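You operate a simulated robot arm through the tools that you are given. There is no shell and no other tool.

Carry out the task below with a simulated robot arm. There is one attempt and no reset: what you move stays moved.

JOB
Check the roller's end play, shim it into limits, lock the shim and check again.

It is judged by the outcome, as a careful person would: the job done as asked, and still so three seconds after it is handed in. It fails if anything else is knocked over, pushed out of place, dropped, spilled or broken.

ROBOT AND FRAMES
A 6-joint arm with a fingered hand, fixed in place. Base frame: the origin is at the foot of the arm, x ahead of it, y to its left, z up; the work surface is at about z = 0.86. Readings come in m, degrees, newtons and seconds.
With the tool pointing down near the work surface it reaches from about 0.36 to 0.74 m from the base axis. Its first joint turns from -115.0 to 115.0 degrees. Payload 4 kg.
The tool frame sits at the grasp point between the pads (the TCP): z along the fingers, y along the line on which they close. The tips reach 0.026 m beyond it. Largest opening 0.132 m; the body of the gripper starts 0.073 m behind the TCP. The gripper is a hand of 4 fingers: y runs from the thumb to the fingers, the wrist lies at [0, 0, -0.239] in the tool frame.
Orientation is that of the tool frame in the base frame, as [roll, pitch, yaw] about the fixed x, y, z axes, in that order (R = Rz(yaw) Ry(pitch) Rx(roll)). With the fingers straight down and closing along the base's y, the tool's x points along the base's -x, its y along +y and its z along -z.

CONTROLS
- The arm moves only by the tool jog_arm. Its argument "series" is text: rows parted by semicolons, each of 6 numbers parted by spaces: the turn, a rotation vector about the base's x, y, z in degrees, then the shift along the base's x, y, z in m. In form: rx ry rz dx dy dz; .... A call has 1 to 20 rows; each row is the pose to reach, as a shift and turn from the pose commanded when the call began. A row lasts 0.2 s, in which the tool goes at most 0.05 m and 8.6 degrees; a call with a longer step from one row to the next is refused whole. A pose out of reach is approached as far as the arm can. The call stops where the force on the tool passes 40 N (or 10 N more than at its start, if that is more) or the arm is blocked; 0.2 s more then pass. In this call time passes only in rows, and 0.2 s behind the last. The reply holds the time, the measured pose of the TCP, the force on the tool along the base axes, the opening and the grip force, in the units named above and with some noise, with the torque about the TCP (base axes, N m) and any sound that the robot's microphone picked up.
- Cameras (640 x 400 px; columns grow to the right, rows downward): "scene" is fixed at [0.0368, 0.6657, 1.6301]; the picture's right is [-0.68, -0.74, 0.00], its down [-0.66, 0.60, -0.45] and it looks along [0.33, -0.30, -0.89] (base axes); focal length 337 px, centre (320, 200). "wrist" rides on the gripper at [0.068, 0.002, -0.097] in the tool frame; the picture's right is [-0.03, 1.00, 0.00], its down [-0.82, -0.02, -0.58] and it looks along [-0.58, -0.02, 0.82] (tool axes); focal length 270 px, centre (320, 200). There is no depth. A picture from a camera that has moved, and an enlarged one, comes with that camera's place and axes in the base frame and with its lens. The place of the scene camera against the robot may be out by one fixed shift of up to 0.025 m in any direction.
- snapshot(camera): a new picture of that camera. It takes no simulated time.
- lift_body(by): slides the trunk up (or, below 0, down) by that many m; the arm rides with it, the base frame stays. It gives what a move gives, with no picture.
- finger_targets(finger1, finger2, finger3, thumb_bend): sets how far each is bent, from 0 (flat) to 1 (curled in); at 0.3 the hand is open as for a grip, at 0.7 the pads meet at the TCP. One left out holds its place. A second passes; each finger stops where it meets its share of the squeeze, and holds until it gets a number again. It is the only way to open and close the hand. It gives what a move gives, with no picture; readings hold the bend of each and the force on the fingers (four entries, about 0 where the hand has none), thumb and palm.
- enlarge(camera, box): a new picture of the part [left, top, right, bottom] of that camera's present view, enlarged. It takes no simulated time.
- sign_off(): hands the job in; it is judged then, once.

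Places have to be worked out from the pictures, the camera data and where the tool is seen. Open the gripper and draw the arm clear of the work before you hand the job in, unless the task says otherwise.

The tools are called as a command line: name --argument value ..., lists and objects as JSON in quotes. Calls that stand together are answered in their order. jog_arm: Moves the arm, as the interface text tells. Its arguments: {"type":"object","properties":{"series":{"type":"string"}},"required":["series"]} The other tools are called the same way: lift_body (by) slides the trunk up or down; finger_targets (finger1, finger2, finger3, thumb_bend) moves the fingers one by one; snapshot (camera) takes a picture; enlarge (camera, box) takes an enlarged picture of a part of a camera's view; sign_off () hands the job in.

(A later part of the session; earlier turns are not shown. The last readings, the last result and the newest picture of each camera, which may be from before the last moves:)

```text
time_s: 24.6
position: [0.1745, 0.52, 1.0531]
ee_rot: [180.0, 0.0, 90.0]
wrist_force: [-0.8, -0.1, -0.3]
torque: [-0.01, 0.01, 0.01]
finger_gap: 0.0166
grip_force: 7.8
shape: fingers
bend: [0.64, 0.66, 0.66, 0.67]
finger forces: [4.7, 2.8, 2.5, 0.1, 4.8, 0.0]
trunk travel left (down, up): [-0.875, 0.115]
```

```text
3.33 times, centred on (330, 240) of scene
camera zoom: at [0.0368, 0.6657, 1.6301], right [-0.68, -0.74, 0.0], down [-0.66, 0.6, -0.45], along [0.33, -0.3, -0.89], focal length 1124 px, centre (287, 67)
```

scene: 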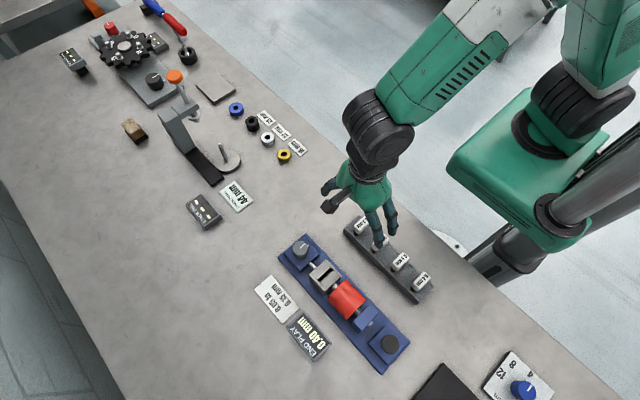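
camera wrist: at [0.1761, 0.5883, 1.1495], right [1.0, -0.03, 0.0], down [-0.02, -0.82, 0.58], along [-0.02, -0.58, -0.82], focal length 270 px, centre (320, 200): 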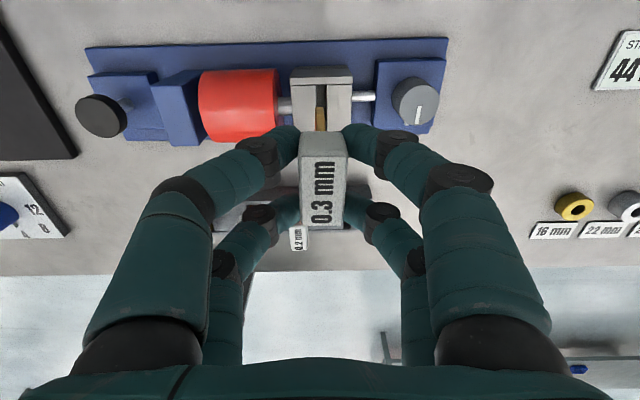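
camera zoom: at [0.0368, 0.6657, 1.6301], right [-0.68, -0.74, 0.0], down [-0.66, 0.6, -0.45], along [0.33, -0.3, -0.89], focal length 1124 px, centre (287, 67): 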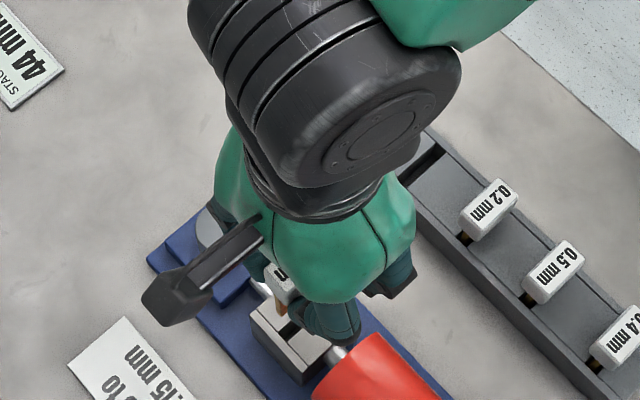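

Plate x ≈0.1738 against slot centre ≈0.1745 — nearly aligned. I lower until the plate's bottom is just above the slot and compare again.

jog_arm --series "0 0 0 0 0 -0.015; 0 0 0 0 0 -0.03; 0 0 0 0 0 -0.042; 0 0 0 0 0 -0.05; 0 0 0 0 0 -0.05"

enlarge --camera "wrist" --box '[240, 60, 400, 160]'

enlarge --camera "scene" --box '[280, 220, 380, 300]'

```text
time_s: 25.8
position: [0.1754, 0.5195, 1.0021]
ee_rot: [-180.0, 0.0, 90.0]
wrist_force: [0.7, 0.0, -0.8]
torque: [0.05, -0.01, 0.03]
finger_gap: 0.0166
grip_force: 7.8
shape: fingers
bend: [0.64, 0.66, 0.66, 0.67]
finger forces: [4.7, 2.8, 2.5, 0.1, 4.9, 0.1]
trunk travel left (down, up): [-0.875, 0.115]
```

```text
4.00 times, centred on (320, 110) of wrist
camera zoom: at [0.1774, 0.588, 1.0991], right [1.0, -0.03, 0.0], down [-0.02, -0.82, 0.58], along [-0.02, -0.58, -0.82], focal length 1081 px, centre (320, 560)
```

zoom: 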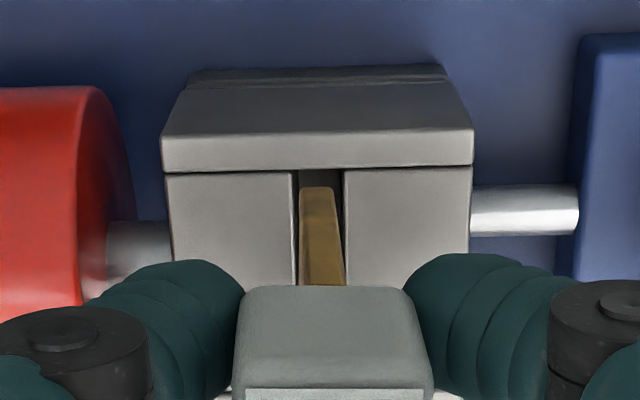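

```text
5.00 times, centred on (330, 260) of scene
camera zoom: at [0.0368, 0.6657, 1.6301], right [-0.68, -0.74, 0.0], down [-0.66, 0.6, -0.45], along [0.33, -0.3, -0.89], focal length 1686 px, centre (270, -100)
```

zoom: 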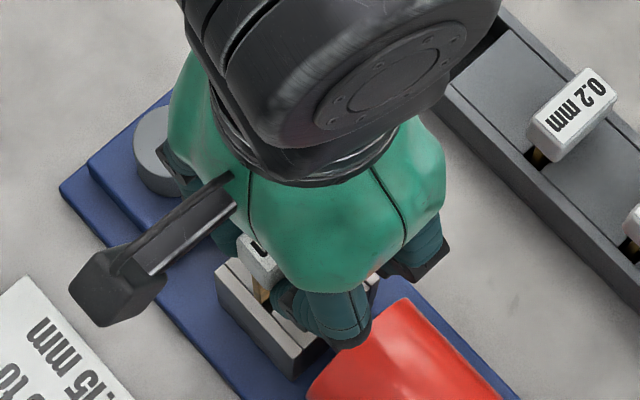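

The plate is aligned in x within ~0.3 mm. I check the y fit with a strong enlargement from the scene camera.

enlarge --camera "scene" --box '[315, 255, 355, 285]'

enlarge --camera "wrist" --box '[300, 90, 340, 140]'

```text
13.33 times, centred on (335, 270) of scene
camera zoom: at [0.0368, 0.6657, 1.6301], right [-0.68, -0.74, 0.0], down [-0.66, 0.6, -0.45], along [0.33, -0.3, -0.89], focal length 4495 px, centre (120, -733)
```

zoom: 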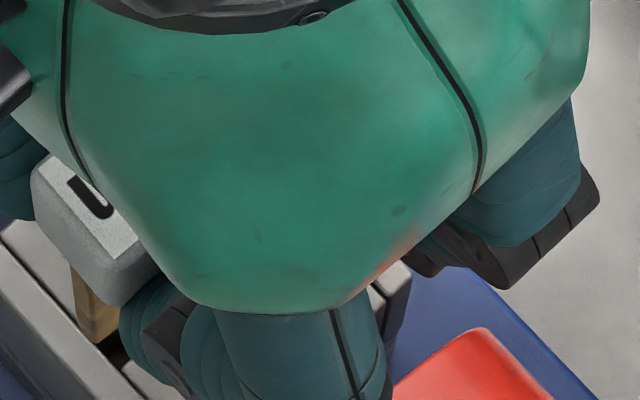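

```text
8.00 times, centred on (320, 115) of wrist
camera zoom: at [0.1774, 0.588, 1.0991], right [1.0, -0.03, 0.0], down [-0.02, -0.82, 0.58], along [-0.02, -0.58, -0.82], focal length 2162 px, centre (320, 880)
```

zoom: 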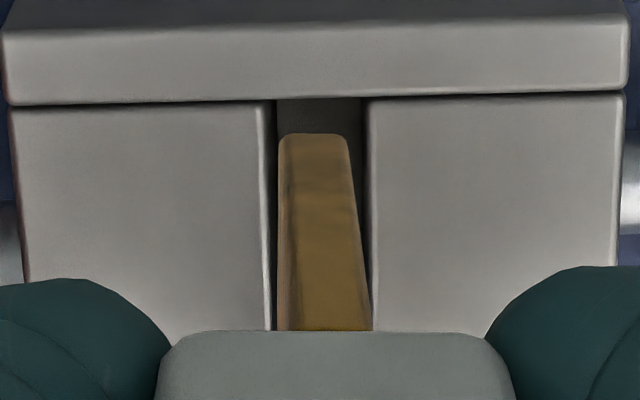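

enlarge --camera "scene" --box '[314, 264, 330, 284]'

```text
16.00 times, centred on (322, 274) of scene
camera zoom: at [0.0368, 0.6657, 1.6301], right [-0.68, -0.74, 0.0], down [-0.66, 0.6, -0.45], along [0.33, -0.3, -0.89], focal length 5394 px, centre (288, -984)
```

zoom: 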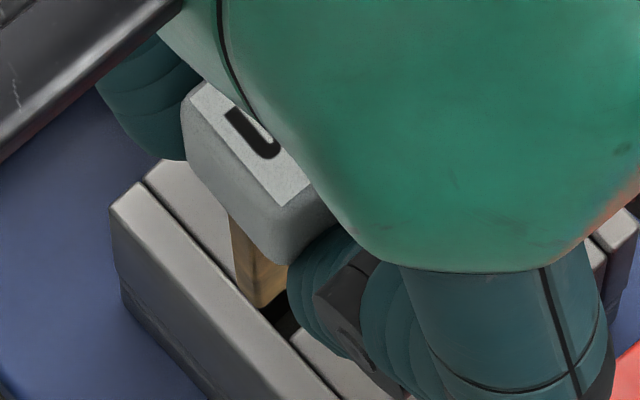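

Comparing both cameras, the plate's bottom is still ~0.02 m above the block top, and its +y edge would overlap the slot's end by ~3 mm. I shift -y by 3.5 mm, lower 12 mm and compare again.

jog_arm --series "0 0 0 0 -0.0035 0; 0 0 0 0 -0.0035 -0.006; 0 0 0 0 -0.0035 -0.012; 0 0 0 0 -0.0035 -0.012"

enlarge --camera "wrist" --box '[280, 90, 360, 140]'

enlarge --camera "scene" --box '[310, 262, 338, 284]'

```text
time_s: 26.8
position: [0.1757, 0.5157, 0.9909]
ee_rot: [-179.9, -0.1, 90.0]
wrist_force: [1.1, 0.0, -0.3]
torque: [-0.03, 0.05, -0.01]
finger_gap: 0.0169
grip_force: 8.0
shape: fingers
bend: [0.64, 0.66, 0.66, 0.67]
finger forces: [4.6, 2.9, 2.5, 0.0, 4.9, 0.0]
trunk travel left (down, up): [-0.875, 0.115]
```

```text
8.00 times, centred on (320, 115) of wrist
camera zoom: at [0.1777, 0.5842, 1.0872], right [1.0, -0.03, 0.0], down [-0.02, -0.82, 0.58], along [-0.02, -0.58, -0.82], focal length 2162 px, centre (320, 880)
```

zoom: 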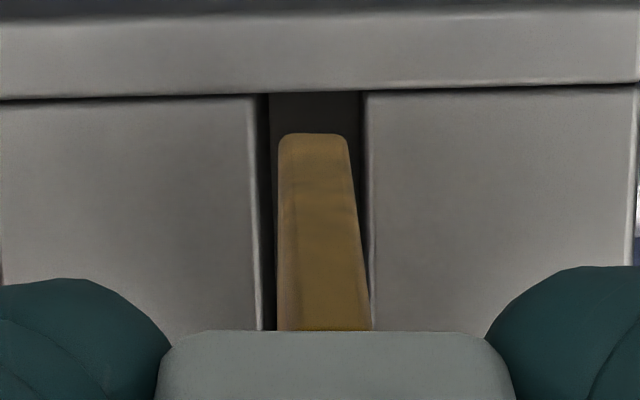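

```text
16.00 times, centred on (324, 273) of scene
camera zoom: at [0.0368, 0.6657, 1.6301], right [-0.68, -0.74, 0.0], down [-0.66, 0.6, -0.45], along [0.33, -0.3, -0.89], focal length 5394 px, centre (256, -968)
```

zoom: 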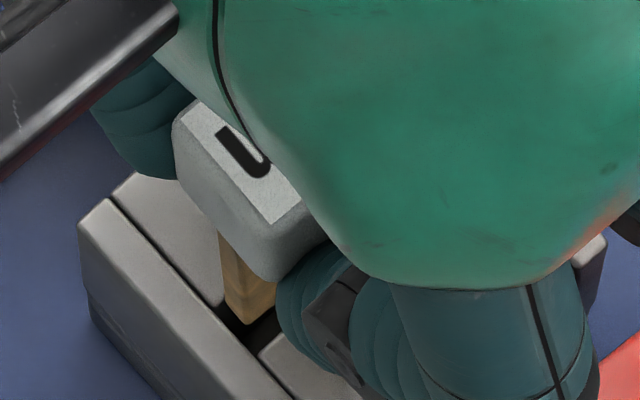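

Now the plate edge appears inside the slot end by ~1 mm with the bottom a few mm above the opening. I shift another 1 mm in -y and lower slowly, watching the force.

jog_arm --series "0 0 0 -0.0003 -0.001 0; 0 0 0 -0.0003 -0.001 -0.002; 0 0 0 -0.0003 -0.001 -0.004; 0 0 0 -0.0003 -0.001 -0.006"

enlarge --camera "wrist" --box '[280, 90, 360, 140]'

enlarge --camera "scene" --box '[310, 262, 338, 284]'

```text
time_s: 27.8
position: [0.1738, 0.514, 0.9851]
ee_rot: [-180.0, 0.0, 90.0]
wrist_force: [1.0, 0.0, -0.9]
torque: [0.01, 0.0, -0.03]
finger_gap: 0.0168
grip_force: 7.6
shape: fingers
bend: [0.64, 0.66, 0.66, 0.67]
finger forces: [4.7, 2.8, 2.5, 0.0, 4.9, 0.1]
trunk travel left (down, up): [-0.875, 0.115]
```

```text
8.00 times, centred on (320, 115) of wrist
camera zoom: at [0.1766, 0.5829, 1.0811], right [1.0, -0.03, 0.0], down [-0.02, -0.82, 0.58], along [-0.02, -0.58, -0.82], focal length 2162 px, centre (320, 880)
```

zoom: 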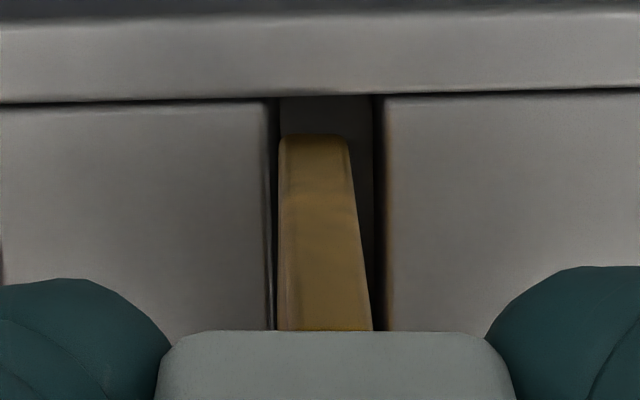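

```text
16.00 times, centred on (324, 273) of scene
camera zoom: at [0.0368, 0.6657, 1.6301], right [-0.68, -0.74, 0.0], down [-0.66, 0.6, -0.45], along [0.33, -0.3, -0.89], focal length 5394 px, centre (256, -968)
```

zoom: 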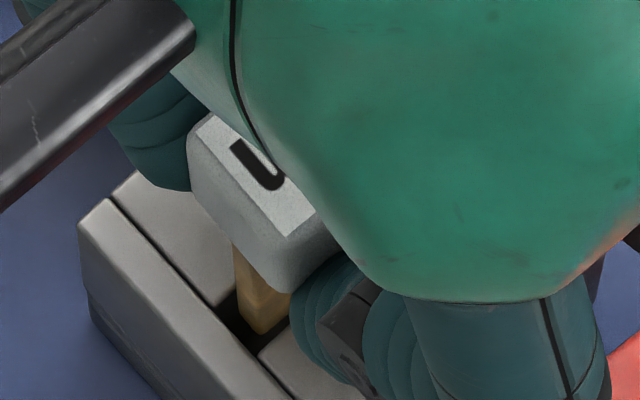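

The arm drifted about 1 mm in -x, so the plate is now near the slot's -x edge. I correct +1.2 mm in x at this height and recheck before lowering.

jog_arm --series "0 0 0 0.0012 0 0; 0 0 0 0.0012 0 0; 0 0 0 0.0012 0 0"

enlarge --camera "wrist" --box '[280, 90, 360, 140]'

enlarge --camera "scene" --box '[310, 262, 338, 284]'

```text
time_s: 28.6
position: [0.1763, 0.5142, 0.9857]
ee_rot: [179.9, 0.0, 90.0]
wrist_force: [0.2, 0.2, -0.8]
torque: [0.01, 0.02, 0.01]
finger_gap: 0.0166
grip_force: 7.1
shape: fingers
bend: [0.64, 0.66, 0.66, 0.67]
finger forces: [4.8, 2.8, 2.4, 0.0, 4.9, 0.1]
trunk travel left (down, up): [-0.875, 0.115]
```

```text
8.00 times, centred on (320, 115) of wrist
camera zoom: at [0.1777, 0.5831, 1.0812], right [1.0, -0.03, 0.0], down [-0.02, -0.82, 0.58], along [-0.02, -0.58, -0.82], focal length 2162 px, centre (320, 880)
```

zoom: 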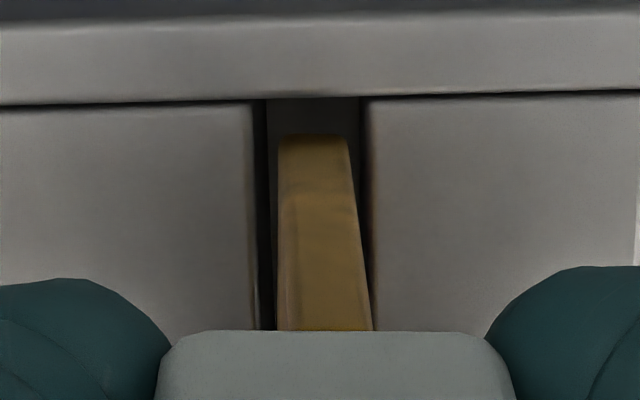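

```text
16.00 times, centred on (324, 273) of scene
camera zoom: at [0.0368, 0.6657, 1.6301], right [-0.68, -0.74, 0.0], down [-0.66, 0.6, -0.45], along [0.33, -0.3, -0.89], focal length 5394 px, centre (256, -968)
```

zoom: 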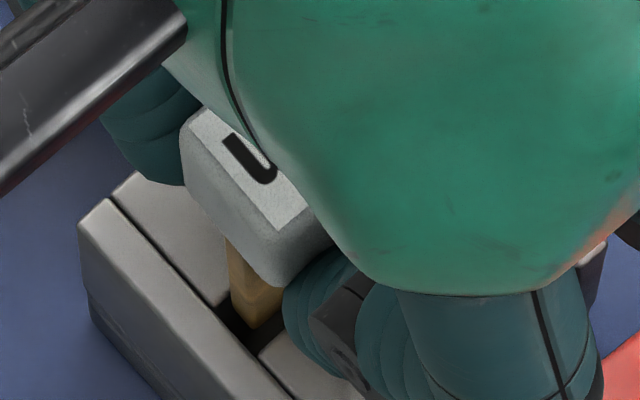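

Centred again (slot 258–368 px, plate 280–347 px). I lower 8 mm in 2 mm rows.

jog_arm --series "0 0 0 0 0 -0.002; 0 0 0 0 0 -0.004; 0 0 0 0 0 -0.006; 0 0 0 0 0 -0.008; 0 0 0 0 0 -0.008"

enlarge --camera "wrist" --box '[280, 90, 360, 140]'

enlarge --camera "scene" --box '[310, 262, 338, 284]'

```text
time_s: 29.8
position: [0.1763, 0.5144, 0.9752]
ee_rot: [-180.0, 0.0, 90.0]
wrist_force: [1.1, -0.9, -0.4]
torque: [0.01, -0.02, 0.01]
finger_gap: 0.0168
grip_force: 7.3
shape: fingers
bend: [0.64, 0.66, 0.66, 0.67]
finger forces: [4.8, 2.8, 2.5, 0.0, 4.9, 0.0]
trunk travel left (down, up): [-0.875, 0.115]
```

```text
8.00 times, centred on (320, 115) of wrist
camera zoom: at [0.1782, 0.5837, 1.0725], right [1.0, -0.03, 0.0], down [-0.02, -0.82, 0.58], along [-0.02, -0.58, -0.82], focal length 2162 px, centre (320, 880)
```

zoom: 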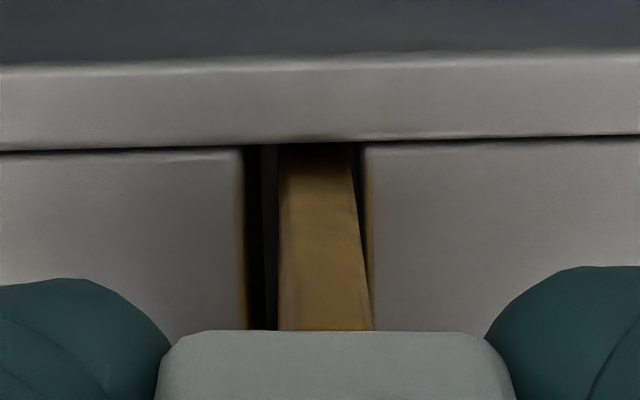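

```text
16.00 times, centred on (324, 273) of scene
camera zoom: at [0.0368, 0.6657, 1.6301], right [-0.68, -0.74, 0.0], down [-0.66, 0.6, -0.45], along [0.33, -0.3, -0.89], focal length 5394 px, centre (256, -968)
```

zoom: 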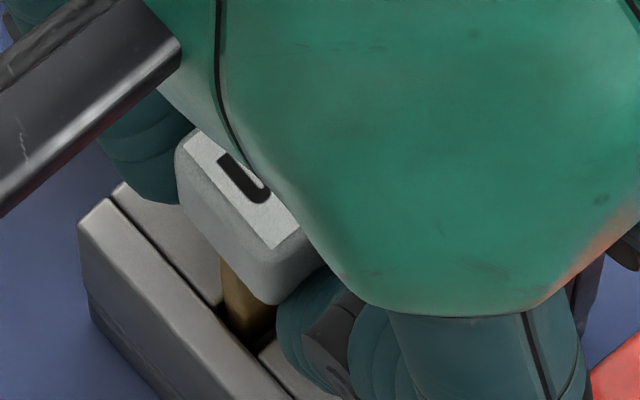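

The plate has entered the slot with no force. It sits ~0.8 mm toward +x, so I correct that and lower 6 mm more.

jog_arm --series "0 0 0 -0.001 0 0; 0 0 0 -0.001 0 -0.002; 0 0 0 -0.001 0 -0.004; 0 0 0 -0.001 0 -0.006; 0 0 0 -0.001 0 -0.006"

enlarge --camera "wrist" --box '[280, 90, 360, 140]'

enlarge --camera "scene" --box '[310, 262, 338, 284]'

```text
time_s: 31.0
position: [0.1754, 0.5137, 0.9703]
ee_rot: [-180.0, 0.0, 90.0]
wrist_force: [0.5, -0.2, 0.2]
torque: [-0.01, -0.04, 0.02]
finger_gap: 0.0165
grip_force: 7.4
shape: fingers
bend: [0.64, 0.66, 0.66, 0.67]
finger forces: [4.8, 3.0, 2.5, 0.0, 4.8, 0.0]
trunk travel left (down, up): [-0.875, 0.115]
```

```text
8.00 times, centred on (320, 115) of wrist
camera zoom: at [0.1769, 0.5831, 1.0659], right [1.0, -0.03, 0.0], down [-0.02, -0.82, 0.58], along [-0.02, -0.58, -0.82], focal length 2162 px, centre (320, 880)
```

zoom: 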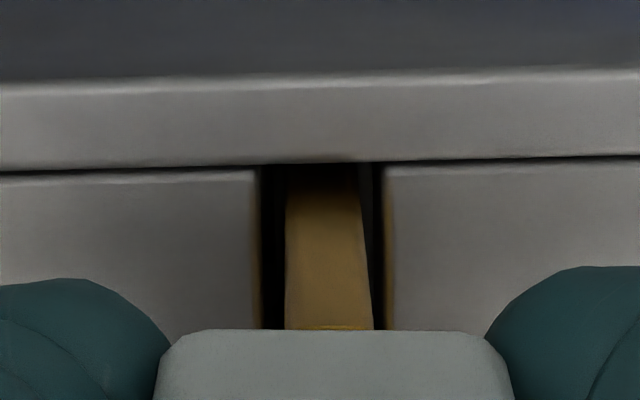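

```text
16.00 times, centred on (324, 273) of scene
camera zoom: at [0.0368, 0.6657, 1.6301], right [-0.68, -0.74, 0.0], down [-0.66, 0.6, -0.45], along [0.33, -0.3, -0.89], focal length 5394 px, centre (256, -968)
```

zoom: 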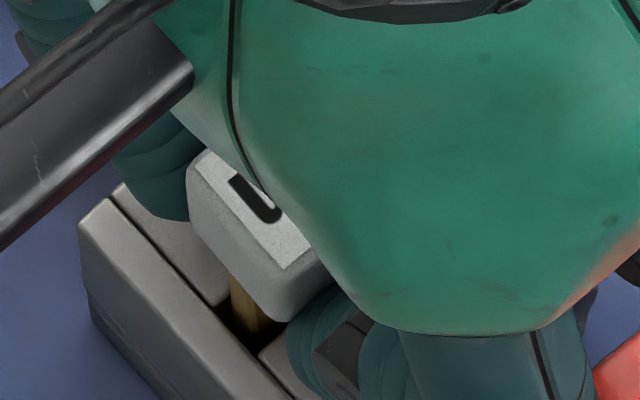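

Well centred inside the slot. I continue lowering, watching for contact as the tag nears the block.

jog_arm --series "0 0 0 0 0 -0.002; 0 0 0 0 0 -0.004; 0 0 0 0 0 -0.006; 0 0 0 0 0 -0.008; 0 0 0 0 0 -0.008"

enlarge --camera "wrist" --box '[280, 90, 360, 140]'

enlarge --camera "scene" --box '[310, 262, 338, 284]'

```text
time_s: 32.2
position: [0.1753, 0.5144, 0.9616]
ee_rot: [180.0, 0.0, 90.0]
wrist_force: [0.0, -0.1, 0.5]
torque: [-0.01, 0.01, 0.01]
finger_gap: 0.0167
grip_force: 7.7
shape: fingers
bend: [0.64, 0.66, 0.66, 0.67]
finger forces: [4.8, 2.9, 2.6, 0.1, 4.9, 0.0]
trunk travel left (down, up): [-0.875, 0.115]
```

```text
8.00 times, centred on (320, 115) of wrist
camera zoom: at [0.1781, 0.583, 1.0582], right [1.0, -0.03, 0.0], down [-0.02, -0.82, 0.58], along [-0.02, -0.58, -0.82], focal length 2162 px, centre (320, 880)
```

zoom: 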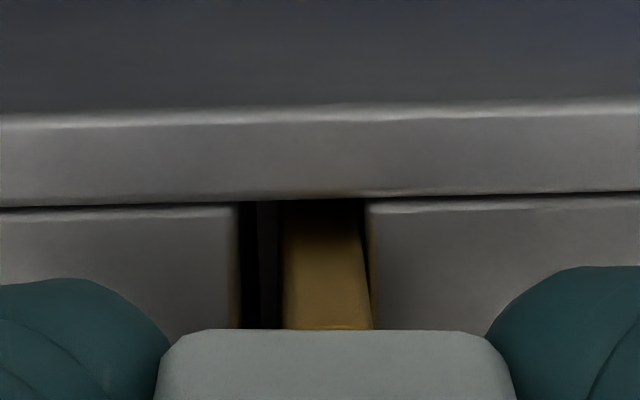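

```text
16.00 times, centred on (324, 273) of scene
camera zoom: at [0.0368, 0.6657, 1.6301], right [-0.68, -0.74, 0.0], down [-0.66, 0.6, -0.45], along [0.33, -0.3, -0.89], focal length 5394 px, centre (256, -968)
```

zoom: 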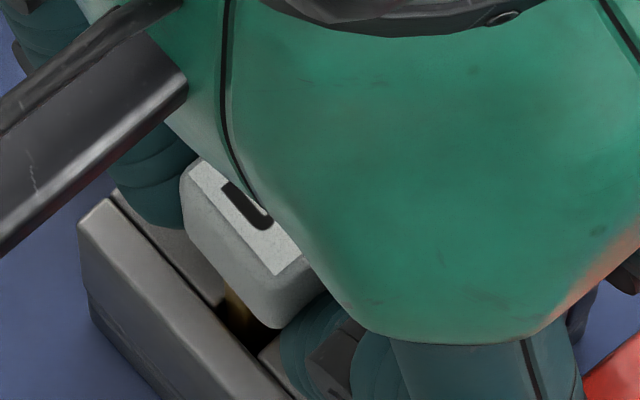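

jog_arm --series "0 0 0 -0.0008 0 0; 0 0 0 -0.0008 0 -0.0015; 0 0 0 -0.0008 0 -0.003; 0 0 0 -0.0008 0 -0.0045; 0 0 0 -0.0008 0 -0.0045"

enlarge --camera "wrist" --box '[260, 90, 380, 165]'

enlarge --camera "scene" --box '[310, 262, 338, 284]'

```text
time_s: 33.4
position: [0.1742, 0.5152, 0.9573]
ee_rot: [179.9, 0.0, 90.0]
wrist_force: [0.5, 0.1, -1.1]
torque: [-0.04, -0.01, 0.04]
finger_gap: 0.0168
grip_force: 7.8
shape: fingers
bend: [0.64, 0.66, 0.66, 0.67]
finger forces: [4.9, 3.0, 2.5, 0.1, 4.8, 0.0]
trunk travel left (down, up): [-0.875, 0.115]
```

```text
5.33 times, centred on (320, 128) of wrist
camera zoom: at [0.177, 0.5833, 1.0535], right [1.0, -0.03, 0.0], down [-0.02, -0.82, 0.58], along [-0.02, -0.58, -0.82], focal length 1442 px, centre (320, 587)
```

zoom: 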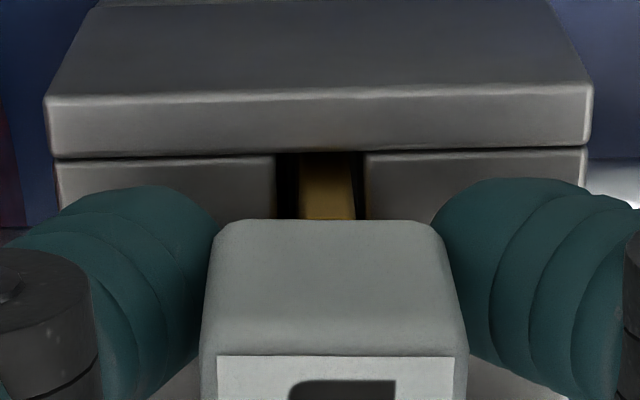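

```text
16.00 times, centred on (324, 273) of scene
camera zoom: at [0.0368, 0.6657, 1.6301], right [-0.68, -0.74, 0.0], down [-0.66, 0.6, -0.45], along [0.33, -0.3, -0.89], focal length 5394 px, centre (256, -968)
```

zoom: 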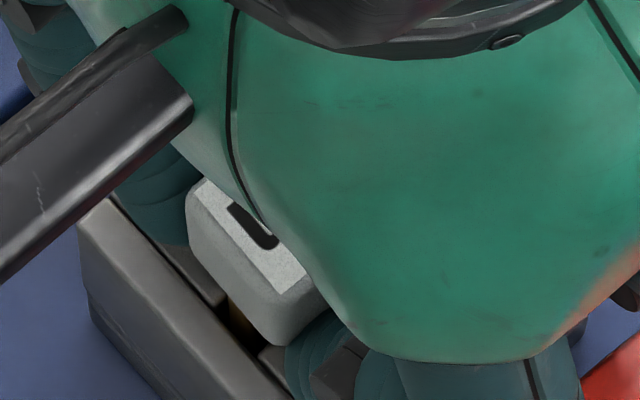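

Centred with a few mm left to go and no load. I lower on in 1 mm rows and watch the force.

jog_arm --series "0 0 0 0 0 -0.001; 0 0 0 0 0 -0.002; 0 0 0 0 0 -0.003; 0 0 0 0 0 -0.004"

enlarge --camera "wrist" --box '[260, 90, 380, 165]'

enlarge --camera "scene" --box '[310, 262, 338, 284]'

```text
time_s: 34.4
position: [0.1756, 0.515, 0.9537]
ee_rot: [180.0, 0.0, 89.9]
wrist_force: [-0.6, -0.7, -0.6]
torque: [0.01, -0.02, 0.01]
finger_gap: 0.0168
grip_force: 8.2
shape: fingers
bend: [0.64, 0.66, 0.66, 0.67]
finger forces: [4.9, 3.0, 2.6, 0.1, 4.7, 0.0]
trunk travel left (down, up): [-0.875, 0.115]
```

```text
5.33 times, centred on (320, 128) of wrist
camera zoom: at [0.1771, 0.5831, 1.0504], right [1.0, -0.03, 0.0], down [-0.02, -0.82, 0.58], along [-0.02, -0.58, -0.82], focal length 1442 px, centre (320, 587)
```

zoom: 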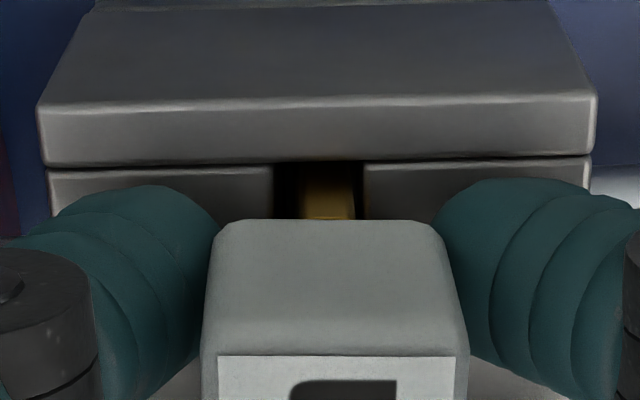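

```text
16.00 times, centred on (324, 273) of scene
camera zoom: at [0.0368, 0.6657, 1.6301], right [-0.68, -0.74, 0.0], down [-0.66, 0.6, -0.45], along [0.33, -0.3, -0.89], focal length 5394 px, centre (256, -968)
```

zoom: 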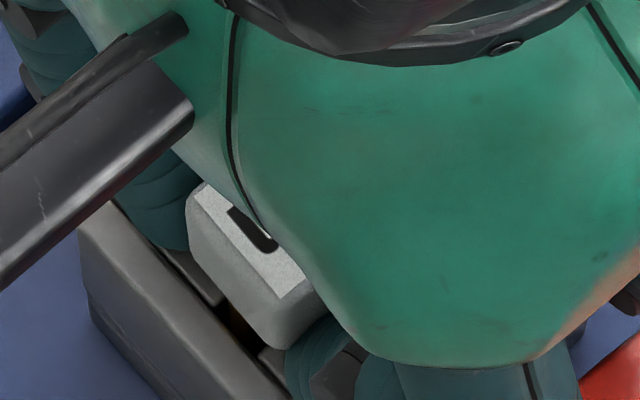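

jog_arm --series "0 0 0 0 0 -0.001; 0 0 0 0 0 -0.002; 0 0 0 0 0 -0.003; 0 0 0 0 0 -0.004"

enlarge --camera "wrist" --box '[260, 90, 380, 165]'

```text
time_s: 35.4
position: [0.174, 0.5146, 0.9521]
ee_rot: [180.0, -0.2, 90.0]
wrist_force: [2.3, -1.9, 14.5]
torque: [-0.07, -0.2, -0.07]
finger_gap: 0.0171
grip_force: 15.0
shape: fingers
bend: [0.66, 0.67, 0.67, 0.67]
finger forces: [11.5, 7.5, 6.3, 0.0, 4.6, 0.1]
trunk travel left (down, up): [-0.875, 0.115]
```

```text
5.33 times, centred on (320, 128) of wrist
camera zoom: at [0.1759, 0.5828, 1.0485], right [1.0, -0.03, 0.0], down [-0.02, -0.82, 0.58], along [-0.01, -0.57, -0.82], focal length 1442 px, centre (320, 587)
```

zoom: 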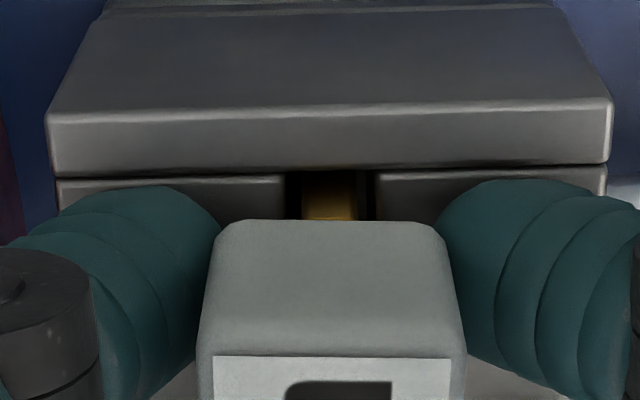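

Contact at 14 N with TCP z≈0.952: the fingertips have reached the block top (~0.926). I relieve by 2 mm, then open slightly so the tag settles.

jog_arm --series "0 0 0 0 0 0.002; 0 0 0 0 0 0.003; 0 0 0 0 0 0.003"

enlarge --camera "wrist" --box '[260, 90, 380, 165]'

```text
time_s: 36.2
position: [0.1735, 0.5139, 0.9529]
ee_rot: [180.0, 0.1, 90.1]
wrist_force: [0.8, 1.3, -1.0]
torque: [-0.01, 0.01, 0.0]
finger_gap: 0.0167
grip_force: 7.7
shape: fingers
bend: [0.66, 0.67, 0.67, 0.67]
finger forces: [4.5, 3.1, 2.5, 0.0, 4.6, 0.1]
trunk travel left (down, up): [-0.875, 0.115]
```

```text
5.33 times, centred on (320, 128) of wrist
camera zoom: at [0.1764, 0.5832, 1.0489], right [1.0, -0.03, 0.0], down [-0.02, -0.82, 0.58], along [-0.02, -0.58, -0.82], focal length 1442 px, centre (320, 587)
```

zoom: 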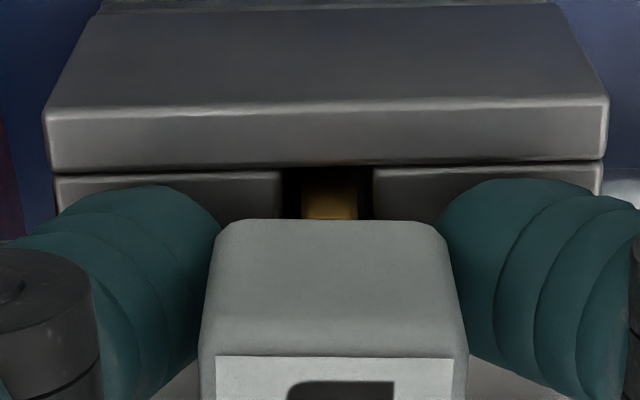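

Load is off and the plate is centred. I release the tag by opening to 0.6.

finger_targets --finger1 0.6 --finger2 0.6 --finger3 0.6 --thumb_bend 0.6

enlarge --camera "wrist" --box '[240, 80, 400, 230]'

enlarge --camera "scene" --box '[290, 240, 350, 290]'

```text
time_s: 37.2
position: [0.1742, 0.5159, 0.9552]
ee_rot: [-180.0, -0.1, 90.1]
wrist_force: [-0.4, 1.5, 10.5]
torque: [-0.11, 0.0, -0.01]
finger_gap: 0.0316
grip_force: 5.0
shape: fingers
bend: [0.6, 0.62, 0.62, 0.6]
finger forces: [1.6, 4.2, 4.8, 0.0, 0.0, 0.1]
trunk travel left (down, up): [-0.875, 0.115]
```

```text
2.67 times, centred on (320, 155) of wrist
camera zoom: at [0.1762, 0.5833, 1.0505], right [1.0, -0.03, 0.0], down [-0.02, -0.82, 0.58], along [-0.01, -0.58, -0.82], focal length 721 px, centre (320, 320)
```

zoom: 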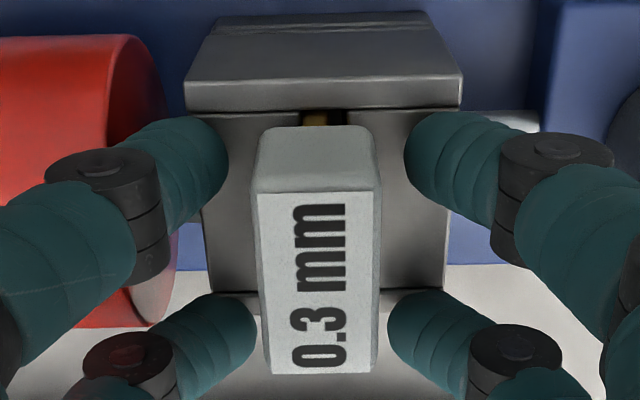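

```text
8.00 times, centred on (320, 265) of scene
camera zoom: at [0.0368, 0.6657, 1.6301], right [-0.68, -0.74, 0.0], down [-0.66, 0.6, -0.45], along [0.33, -0.3, -0.89], focal length 2697 px, centre (320, -320)
```

zoom: 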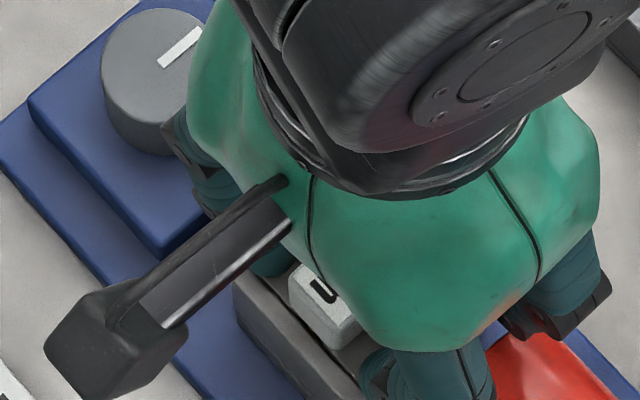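

The fingers straightened slightly onto the block (10 N), and the tag is free. I lift straight up and check the shim stayed.

jog_arm --series "0 0 0 0 0 0.004; 0 0 0 0 0 0.01; 0 0 0 0 0 0.02; 0 0 0 0 0 0.04; 0 0 0 0 0 0.07; 0 0 0 0 0 0.10; 0 0 0 0 0 0.10"

snapshot --camera "wrist"

enlarge --camera "wrist" --box '[240, 60, 400, 160]'

snapshot --camera "scene"

```text
time_s: 38.8
position: [0.1727, 0.5174, 1.0521]
ee_rot: [-179.9, 0.0, 90.0]
wrist_force: [0.0, 0.6, -0.4]
torque: [0.01, 0.01, 0.0]
finger_gap: 0.0321
grip_force: 0.1
shape: fingers
bend: [0.6, 0.6, 0.6, 0.6]
finger forces: [0.0, 0.1, 0.0, 0.1, 0.0, 0.1]
trunk travel left (down, up): [-0.875, 0.115]
```

```text
taken
camera wrist: at [0.1754, 0.5852, 1.1487], right [1.0, -0.03, 0.0], down [-0.02, -0.82, 0.58], along [-0.02, -0.58, -0.82], focal length 270 px, centre (320, 200)
```

wrist: 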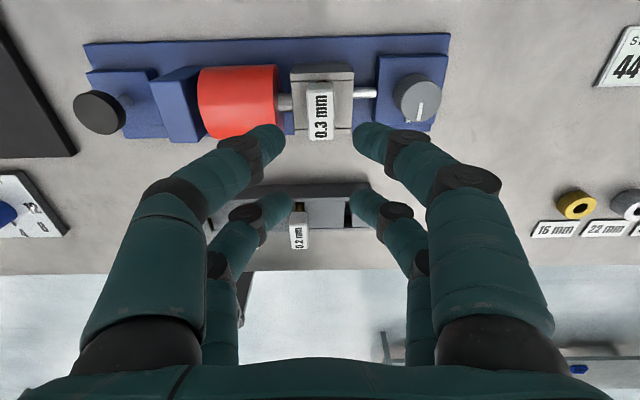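

```text
4.00 times, centred on (320, 110) of wrist
camera zoom: at [0.1754, 0.5852, 1.1487], right [1.0, -0.03, 0.0], down [-0.02, -0.82, 0.58], along [-0.02, -0.58, -0.82], focal length 1081 px, centre (320, 560)
```

zoom: 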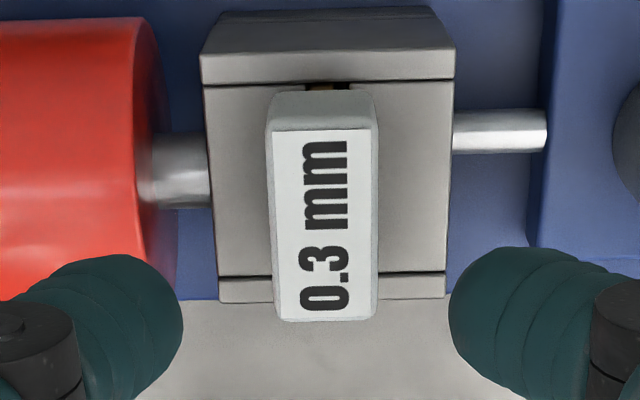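

```text
taken
```

scene: 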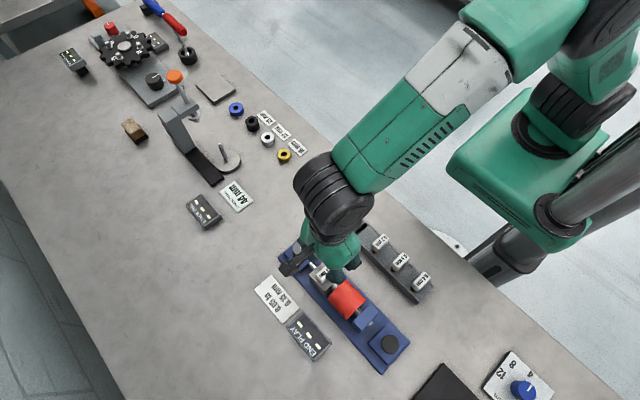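

The 0.3 mm shim now sits in the block and the display has gone back to dashes. I turn the hand back toward its first orientation while moving over to the lock knob and look at shim and knob.

jog_arm --series "0 0 8.2 0 0 0.01; 0 0 16.4 0.0 0 0.02; 0 0 24.6 0.0 0 0.03; 0 0 32.8 0.0 0 0.03; 0 0 41 0.0 0 0.03; 0 0 49.2 0.0 0 0.03; 0 0 57.4 0.01 0 0.03; 0 0 65.6 0.02 0 0.03; 0 0 73.8 0.03 0 0.03; 0 0 82 0.03 0 0.03; 0 0 90 0.03 0 0.03; 0 0 90 0.03 0 0.03"

finger_targets --finger1 0.4 --finger2 0.4 --finger3 0.4 --thumb_bend 0.4

snapshot --camera "wrist"

enlarge --camera "wrist" --box '[240, 90, 400, 190]'

enlarge --camera "scene" --box '[280, 230, 360, 290]'

```text
time_s: 41.4
position: [0.2046, 0.5145, 1.0833]
ee_rot: [180.0, 0.0, -179.8]
wrist_force: [-0.1, -0.4, -0.6]
torque: [-0.01, -0.01, 0.03]
finger_gap: 0.0319
grip_force: 0.1
shape: fingers
bend: [0.6, 0.6, 0.6, 0.6]
finger forces: [0.1, 0.0, 0.0, 0.0, 0.1, 0.0]
trunk travel left (down, up): [-0.875, 0.115]
```

```text
time_s: 42.4
position: [0.2038, 0.5151, 1.0825]
ee_rot: [-180.0, 0.0, -179.9]
wrist_force: [-0.2, -0.2, 0.3]
torque: [0.0, -0.01, 0.02]
finger_gap: 0.0993
grip_force: 0.1
shape: fingers
bend: [0.4, 0.4, 0.4, 0.4]
finger forces: [0.0, 0.0, 0.1, 0.0, 0.0, 0.0]
trunk travel left (down, up): [-0.875, 0.115]
```

```text
taken
camera wrist: at [0.1367, 0.5166, 1.1791], right [0.03, 1.0, 0.0], down [0.82, -0.02, 0.58], along [0.58, -0.02, -0.82], focal length 270 px, centre (320, 200)
```

wrist: 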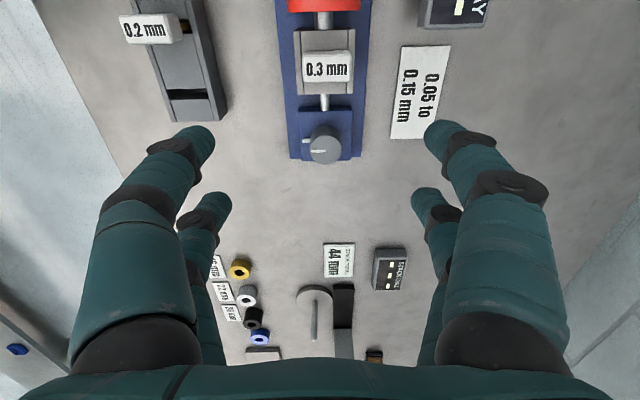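

```text
4.00 times, centred on (320, 140) of wrist
camera zoom: at [0.1367, 0.5166, 1.1791], right [0.03, 1.0, 0.0], down [0.82, -0.02, 0.58], along [0.58, -0.02, -0.82], focal length 1081 px, centre (320, 440)
```

zoom: 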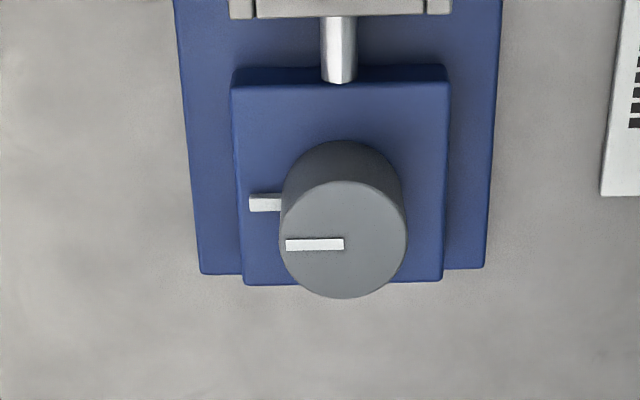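

```text
6.67 times, centred on (320, 260) of scene
camera zoom: at [0.0368, 0.6657, 1.6301], right [-0.68, -0.74, 0.0], down [-0.66, 0.6, -0.45], along [0.33, -0.3, -0.89], focal length 2248 px, centre (320, -200)
```

zoom: 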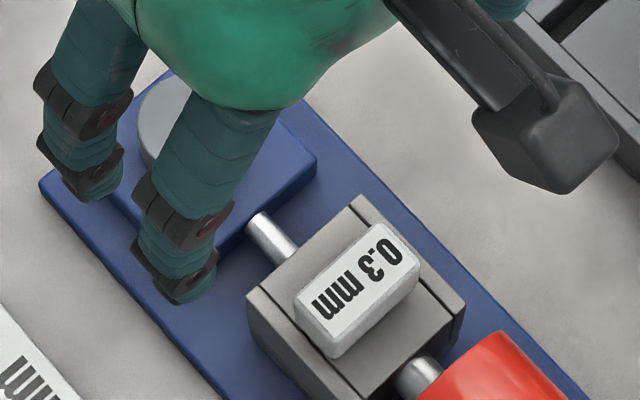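

The shim tag rests on the block. The lock knob is at about (0.2535, 0.518), top z≈0.925, radius ≈0.016, pointer at the -y mark. I move above it with the hand yawed 45° so that I can turn it clockwise about 90° without crowding the block.

jog_arm --series "0 0 8 0.01 0.001 -0.01; 0 0 16 0.02 0.002 -0.02; 0 0 24 0.03 0.003 -0.03; 0 0 32 0.04 0.003 -0.04; 0 0 40 0.049 0.003 -0.05; 0 0 45 0.049 0.003 -0.06; 0 0 45 0.049 0.003 -0.07; 0 0 45 0.049 0.003 -0.07"

finger_targets --finger1 0.53 --finger2 0.53 --finger3 0.53 --thumb_bend 0.53

snapshot --camera "wrist"

enlarge --camera "scene" --box '[260, 200, 360, 290]'

```text
time_s: 44.2
position: [0.2537, 0.5176, 1.0118]
ee_rot: [-180.0, 0.0, -134.9]
wrist_force: [-0.7, -0.3, -0.3]
torque: [-0.02, 0.01, -0.01]
finger_gap: 0.0993
grip_force: 0.1
shape: fingers
bend: [0.4, 0.4, 0.4, 0.4]
finger forces: [0.0, 0.1, 0.0, 0.0, 0.0, 0.0]
trunk travel left (down, up): [-0.875, 0.115]
```

```text
time_s: 45.2
position: [0.254, 0.5179, 1.0134]
ee_rot: [180.0, 0.0, -135.0]
wrist_force: [-0.1, -0.3, 0.7]
torque: [0.02, 0.02, 0.0]
finger_gap: 0.0566
grip_force: 0.0
shape: fingers
bend: [0.53, 0.53, 0.53, 0.53]
finger forces: [0.0, 0.0, 0.0, 0.1, 0.0, 0.1]
trunk travel left (down, up): [-0.875, 0.115]
```

```text
taken
camera wrist: at [0.2043, 0.4712, 1.109], right [-0.69, 0.73, 0.0], down [0.59, 0.56, 0.58], along [0.42, 0.4, -0.82], focal length 270 px, centre (320, 200)
```

wrist: 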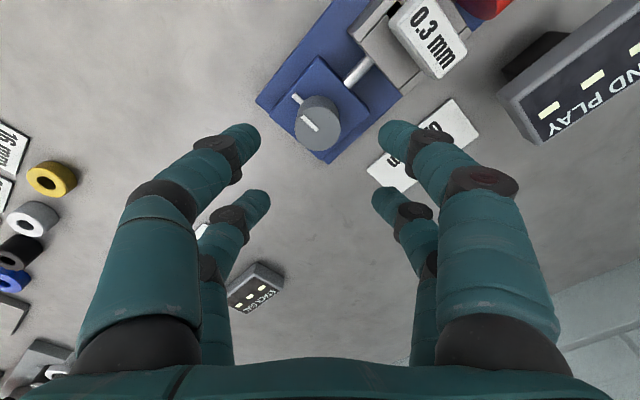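

```text
4.44 times, centred on (310, 245) of scene
camera zoom: at [0.0368, 0.6657, 1.6301], right [-0.68, -0.74, 0.0], down [-0.66, 0.6, -0.45], along [0.33, -0.3, -0.89], focal length 1498 px, centre (364, 0)
```

zoom: 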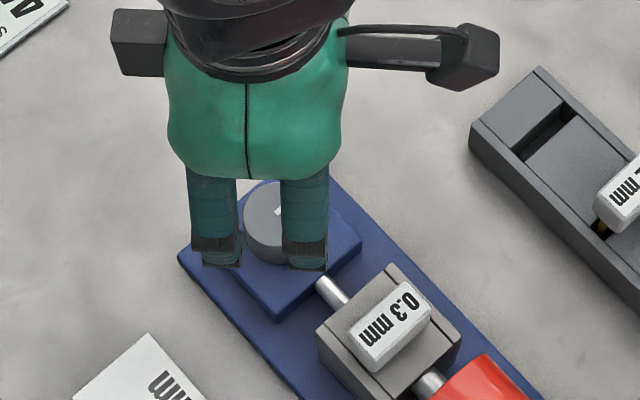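

The knob is centred under the hand. I descend to TCP z≈0.938 so the tips surround the knob but stay clear of the block and its mark.

jog_arm --series "0 0 0 -0.001 0 -0.02; 0 0 0 -0.001 0 -0.04; 0 0 0 -0.001 0 -0.055; 0 0 0 -0.001 0 -0.065; 0 0 0 -0.001 0 -0.071; 0 0 0 -0.001 0 -0.075; 0 0 0 -0.001 0 -0.075"

snapshot --camera "wrist"

enlarge --camera "scene" --box '[260, 200, 360, 290]'

```text
time_s: 46.8
position: [0.2527, 0.5183, 0.9374]
ee_rot: [180.0, 0.0, -134.9]
wrist_force: [0.7, 0.2, 0.1]
torque: [0.02, -0.02, 0.02]
finger_gap: 0.0562
grip_force: 0.0
shape: fingers
bend: [0.53, 0.53, 0.53, 0.53]
finger forces: [0.0, 0.0, 0.1, 0.1, 0.1, 0.0]
trunk travel left (down, up): [-0.875, 0.115]
```

```text
taken
camera wrist: at [0.2029, 0.4709, 1.034], right [-0.69, 0.73, 0.0], down [0.59, 0.56, 0.58], along [0.42, 0.4, -0.82], focal length 270 px, centre (320, 200)
```

wrist: 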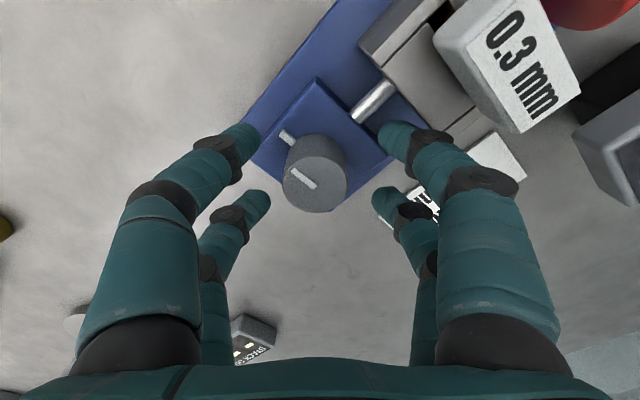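

```text
4.44 times, centred on (310, 245) of scene
camera zoom: at [0.0368, 0.6657, 1.6301], right [-0.68, -0.74, 0.0], down [-0.66, 0.6, -0.45], along [0.33, -0.3, -0.89], focal length 1498 px, centre (364, 0)
```

zoom: 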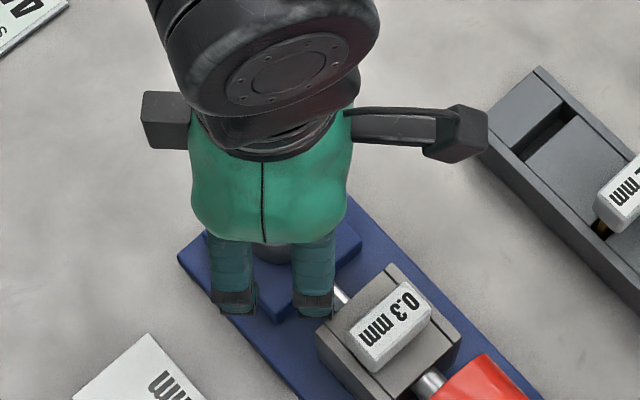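

Everything is clear. I close on the knob.

finger_targets --finger1 0.7 --finger2 0.7 --finger3 0.7 --thumb_bend 0.7

snapshot --camera "wrist"

```text
time_s: 47.8
position: [0.2525, 0.518, 0.9365]
ee_rot: [-180.0, 0.0, -134.9]
wrist_force: [3.2, -1.0, -2.3]
torque: [-0.02, -0.04, -0.02]
finger_gap: 0.0021
grip_force: 4.9
shape: fingers
bend: [0.7, 0.65, 0.63, 0.7]
finger forces: [0.1, 3.1, 5.4, 0.1, 0.6, 0.0]
trunk travel left (down, up): [-0.875, 0.115]
```

```text
taken
camera wrist: at [0.2033, 0.4709, 1.034], right [-0.69, 0.73, 0.0], down [0.59, 0.56, 0.58], along [0.42, 0.4, -0.82], focal length 270 px, centre (320, 200)
```

wrist: 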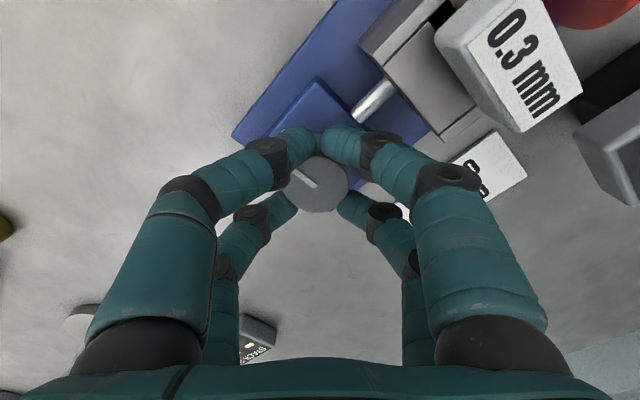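

Finger1/thumb closed past the knob without touching it, so the knob lies between the pairs. I reopen and shift so that the finger1/thumb pair alone centres on the knob, the other pair staying on the free +x side.

finger_targets --finger1 0.53 --finger2 0.53 --finger3 0.53 --thumb_bend 0.53

jog_arm --series "0 0 0 0.005 0.005 0; 0 0 0 0.01 0.01 0; 0 0 0 0.014 0.0135 0; 0 0 0 0.014 0.0135 0"

snapshot --camera "wrist"

enlarge --camera "wrist" --box '[220, 80, 420, 220]'

```text
time_s: 48.8
position: [0.252, 0.5189, 0.9379]
ee_rot: [180.0, 0.1, -135.1]
wrist_force: [1.0, -0.4, 0.2]
torque: [0.0, -0.01, -0.03]
finger_gap: 0.0552
grip_force: 0.0
shape: fingers
bend: [0.53, 0.53, 0.53, 0.53]
finger forces: [0.0, 0.0, 0.0, 0.0, 0.1, 0.0]
trunk travel left (down, up): [-0.875, 0.115]
```

```text
time_s: 49.8
position: [0.2666, 0.5297, 0.9378]
ee_rot: [179.9, 0.0, -135.1]
wrist_force: [-0.1, -0.6, -0.6]
torque: [-0.02, 0.02, 0.02]
finger_gap: 0.0553
grip_force: 0.0
shape: fingers
bend: [0.53, 0.53, 0.53, 0.53]
finger forces: [0.1, 0.0, 0.1, 0.0, 0.0, 0.0]
trunk travel left (down, up): [-0.875, 0.115]
```

```text
taken
camera wrist: at [0.2171, 0.4833, 1.0338], right [-0.69, 0.73, 0.0], down [0.59, 0.56, 0.58], along [0.42, 0.4, -0.82], focal length 270 px, centre (320, 200)
```

wrist: 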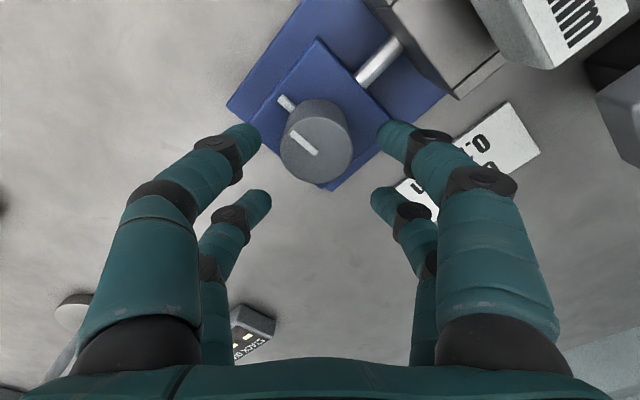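

```text
2.86 times, centred on (320, 150) of wrist
camera zoom: at [0.2171, 0.4833, 1.0338], right [-0.69, 0.73, 0.0], down [0.59, 0.56, 0.58], along [0.42, 0.4, -0.82], focal length 772 px, centre (320, 343)
```

zoom: 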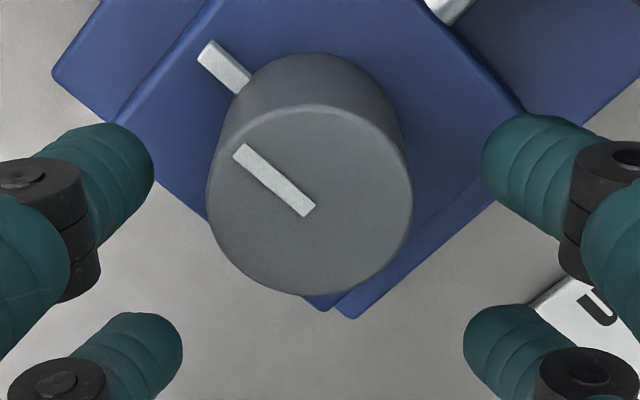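

Finger1/thumb now straddle the knob; I nudge 2 mm further so they are on its centre line, then close only that pair.

jog_arm --series "0 0 0 0.002 0.002 -0.001; 0 0 0 0.002 0.002 -0.001; 0 0 0 0.002 0.002 -0.001"

finger_targets --finger1 0.72 --thumb_bend 0.72

enlarge --camera "wrist" --box '[220, 80, 420, 220]'

```text
time_s: 50.6
position: [0.2678, 0.5329, 0.937]
ee_rot: [-179.9, 0.0, -135.0]
wrist_force: [-0.4, -0.6, 0.1]
torque: [0.0, -0.01, -0.01]
finger_gap: 0.0553
grip_force: 0.1
shape: fingers
bend: [0.53, 0.53, 0.53, 0.53]
finger forces: [0.0, 0.0, 0.0, 0.0, 0.0, 0.1]
trunk travel left (down, up): [-0.875, 0.115]
```

```text
time_s: 51.6
position: [0.2682, 0.5315, 0.9356]
ee_rot: [-180.0, 0.0, -135.0]
wrist_force: [2.9, -6.5, -3.2]
torque: [-0.06, -0.12, 0.12]
finger_gap: 0.0291
grip_force: 10.6
shape: fingers
bend: [0.63, 0.53, 0.53, 0.65]
finger forces: [7.6, 0.0, 0.1, 0.0, 14.1, 0.0]
trunk travel left (down, up): [-0.875, 0.115]
```

```text
2.86 times, centred on (320, 150) of wrist
camera zoom: at [0.2195, 0.4847, 1.0324], right [-0.69, 0.73, 0.0], down [0.59, 0.56, 0.58], along [0.42, 0.4, -0.82], focal length 772 px, centre (320, 343)
```

zoom: 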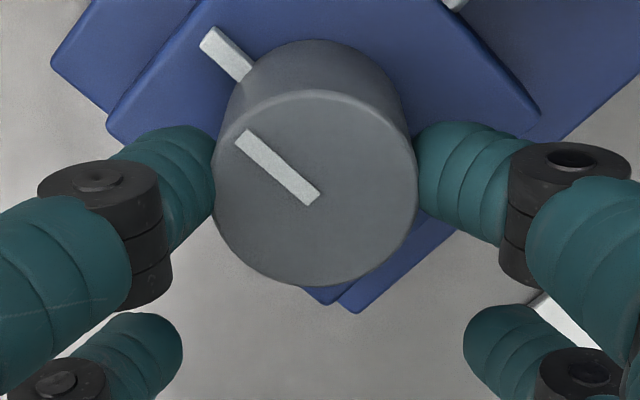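

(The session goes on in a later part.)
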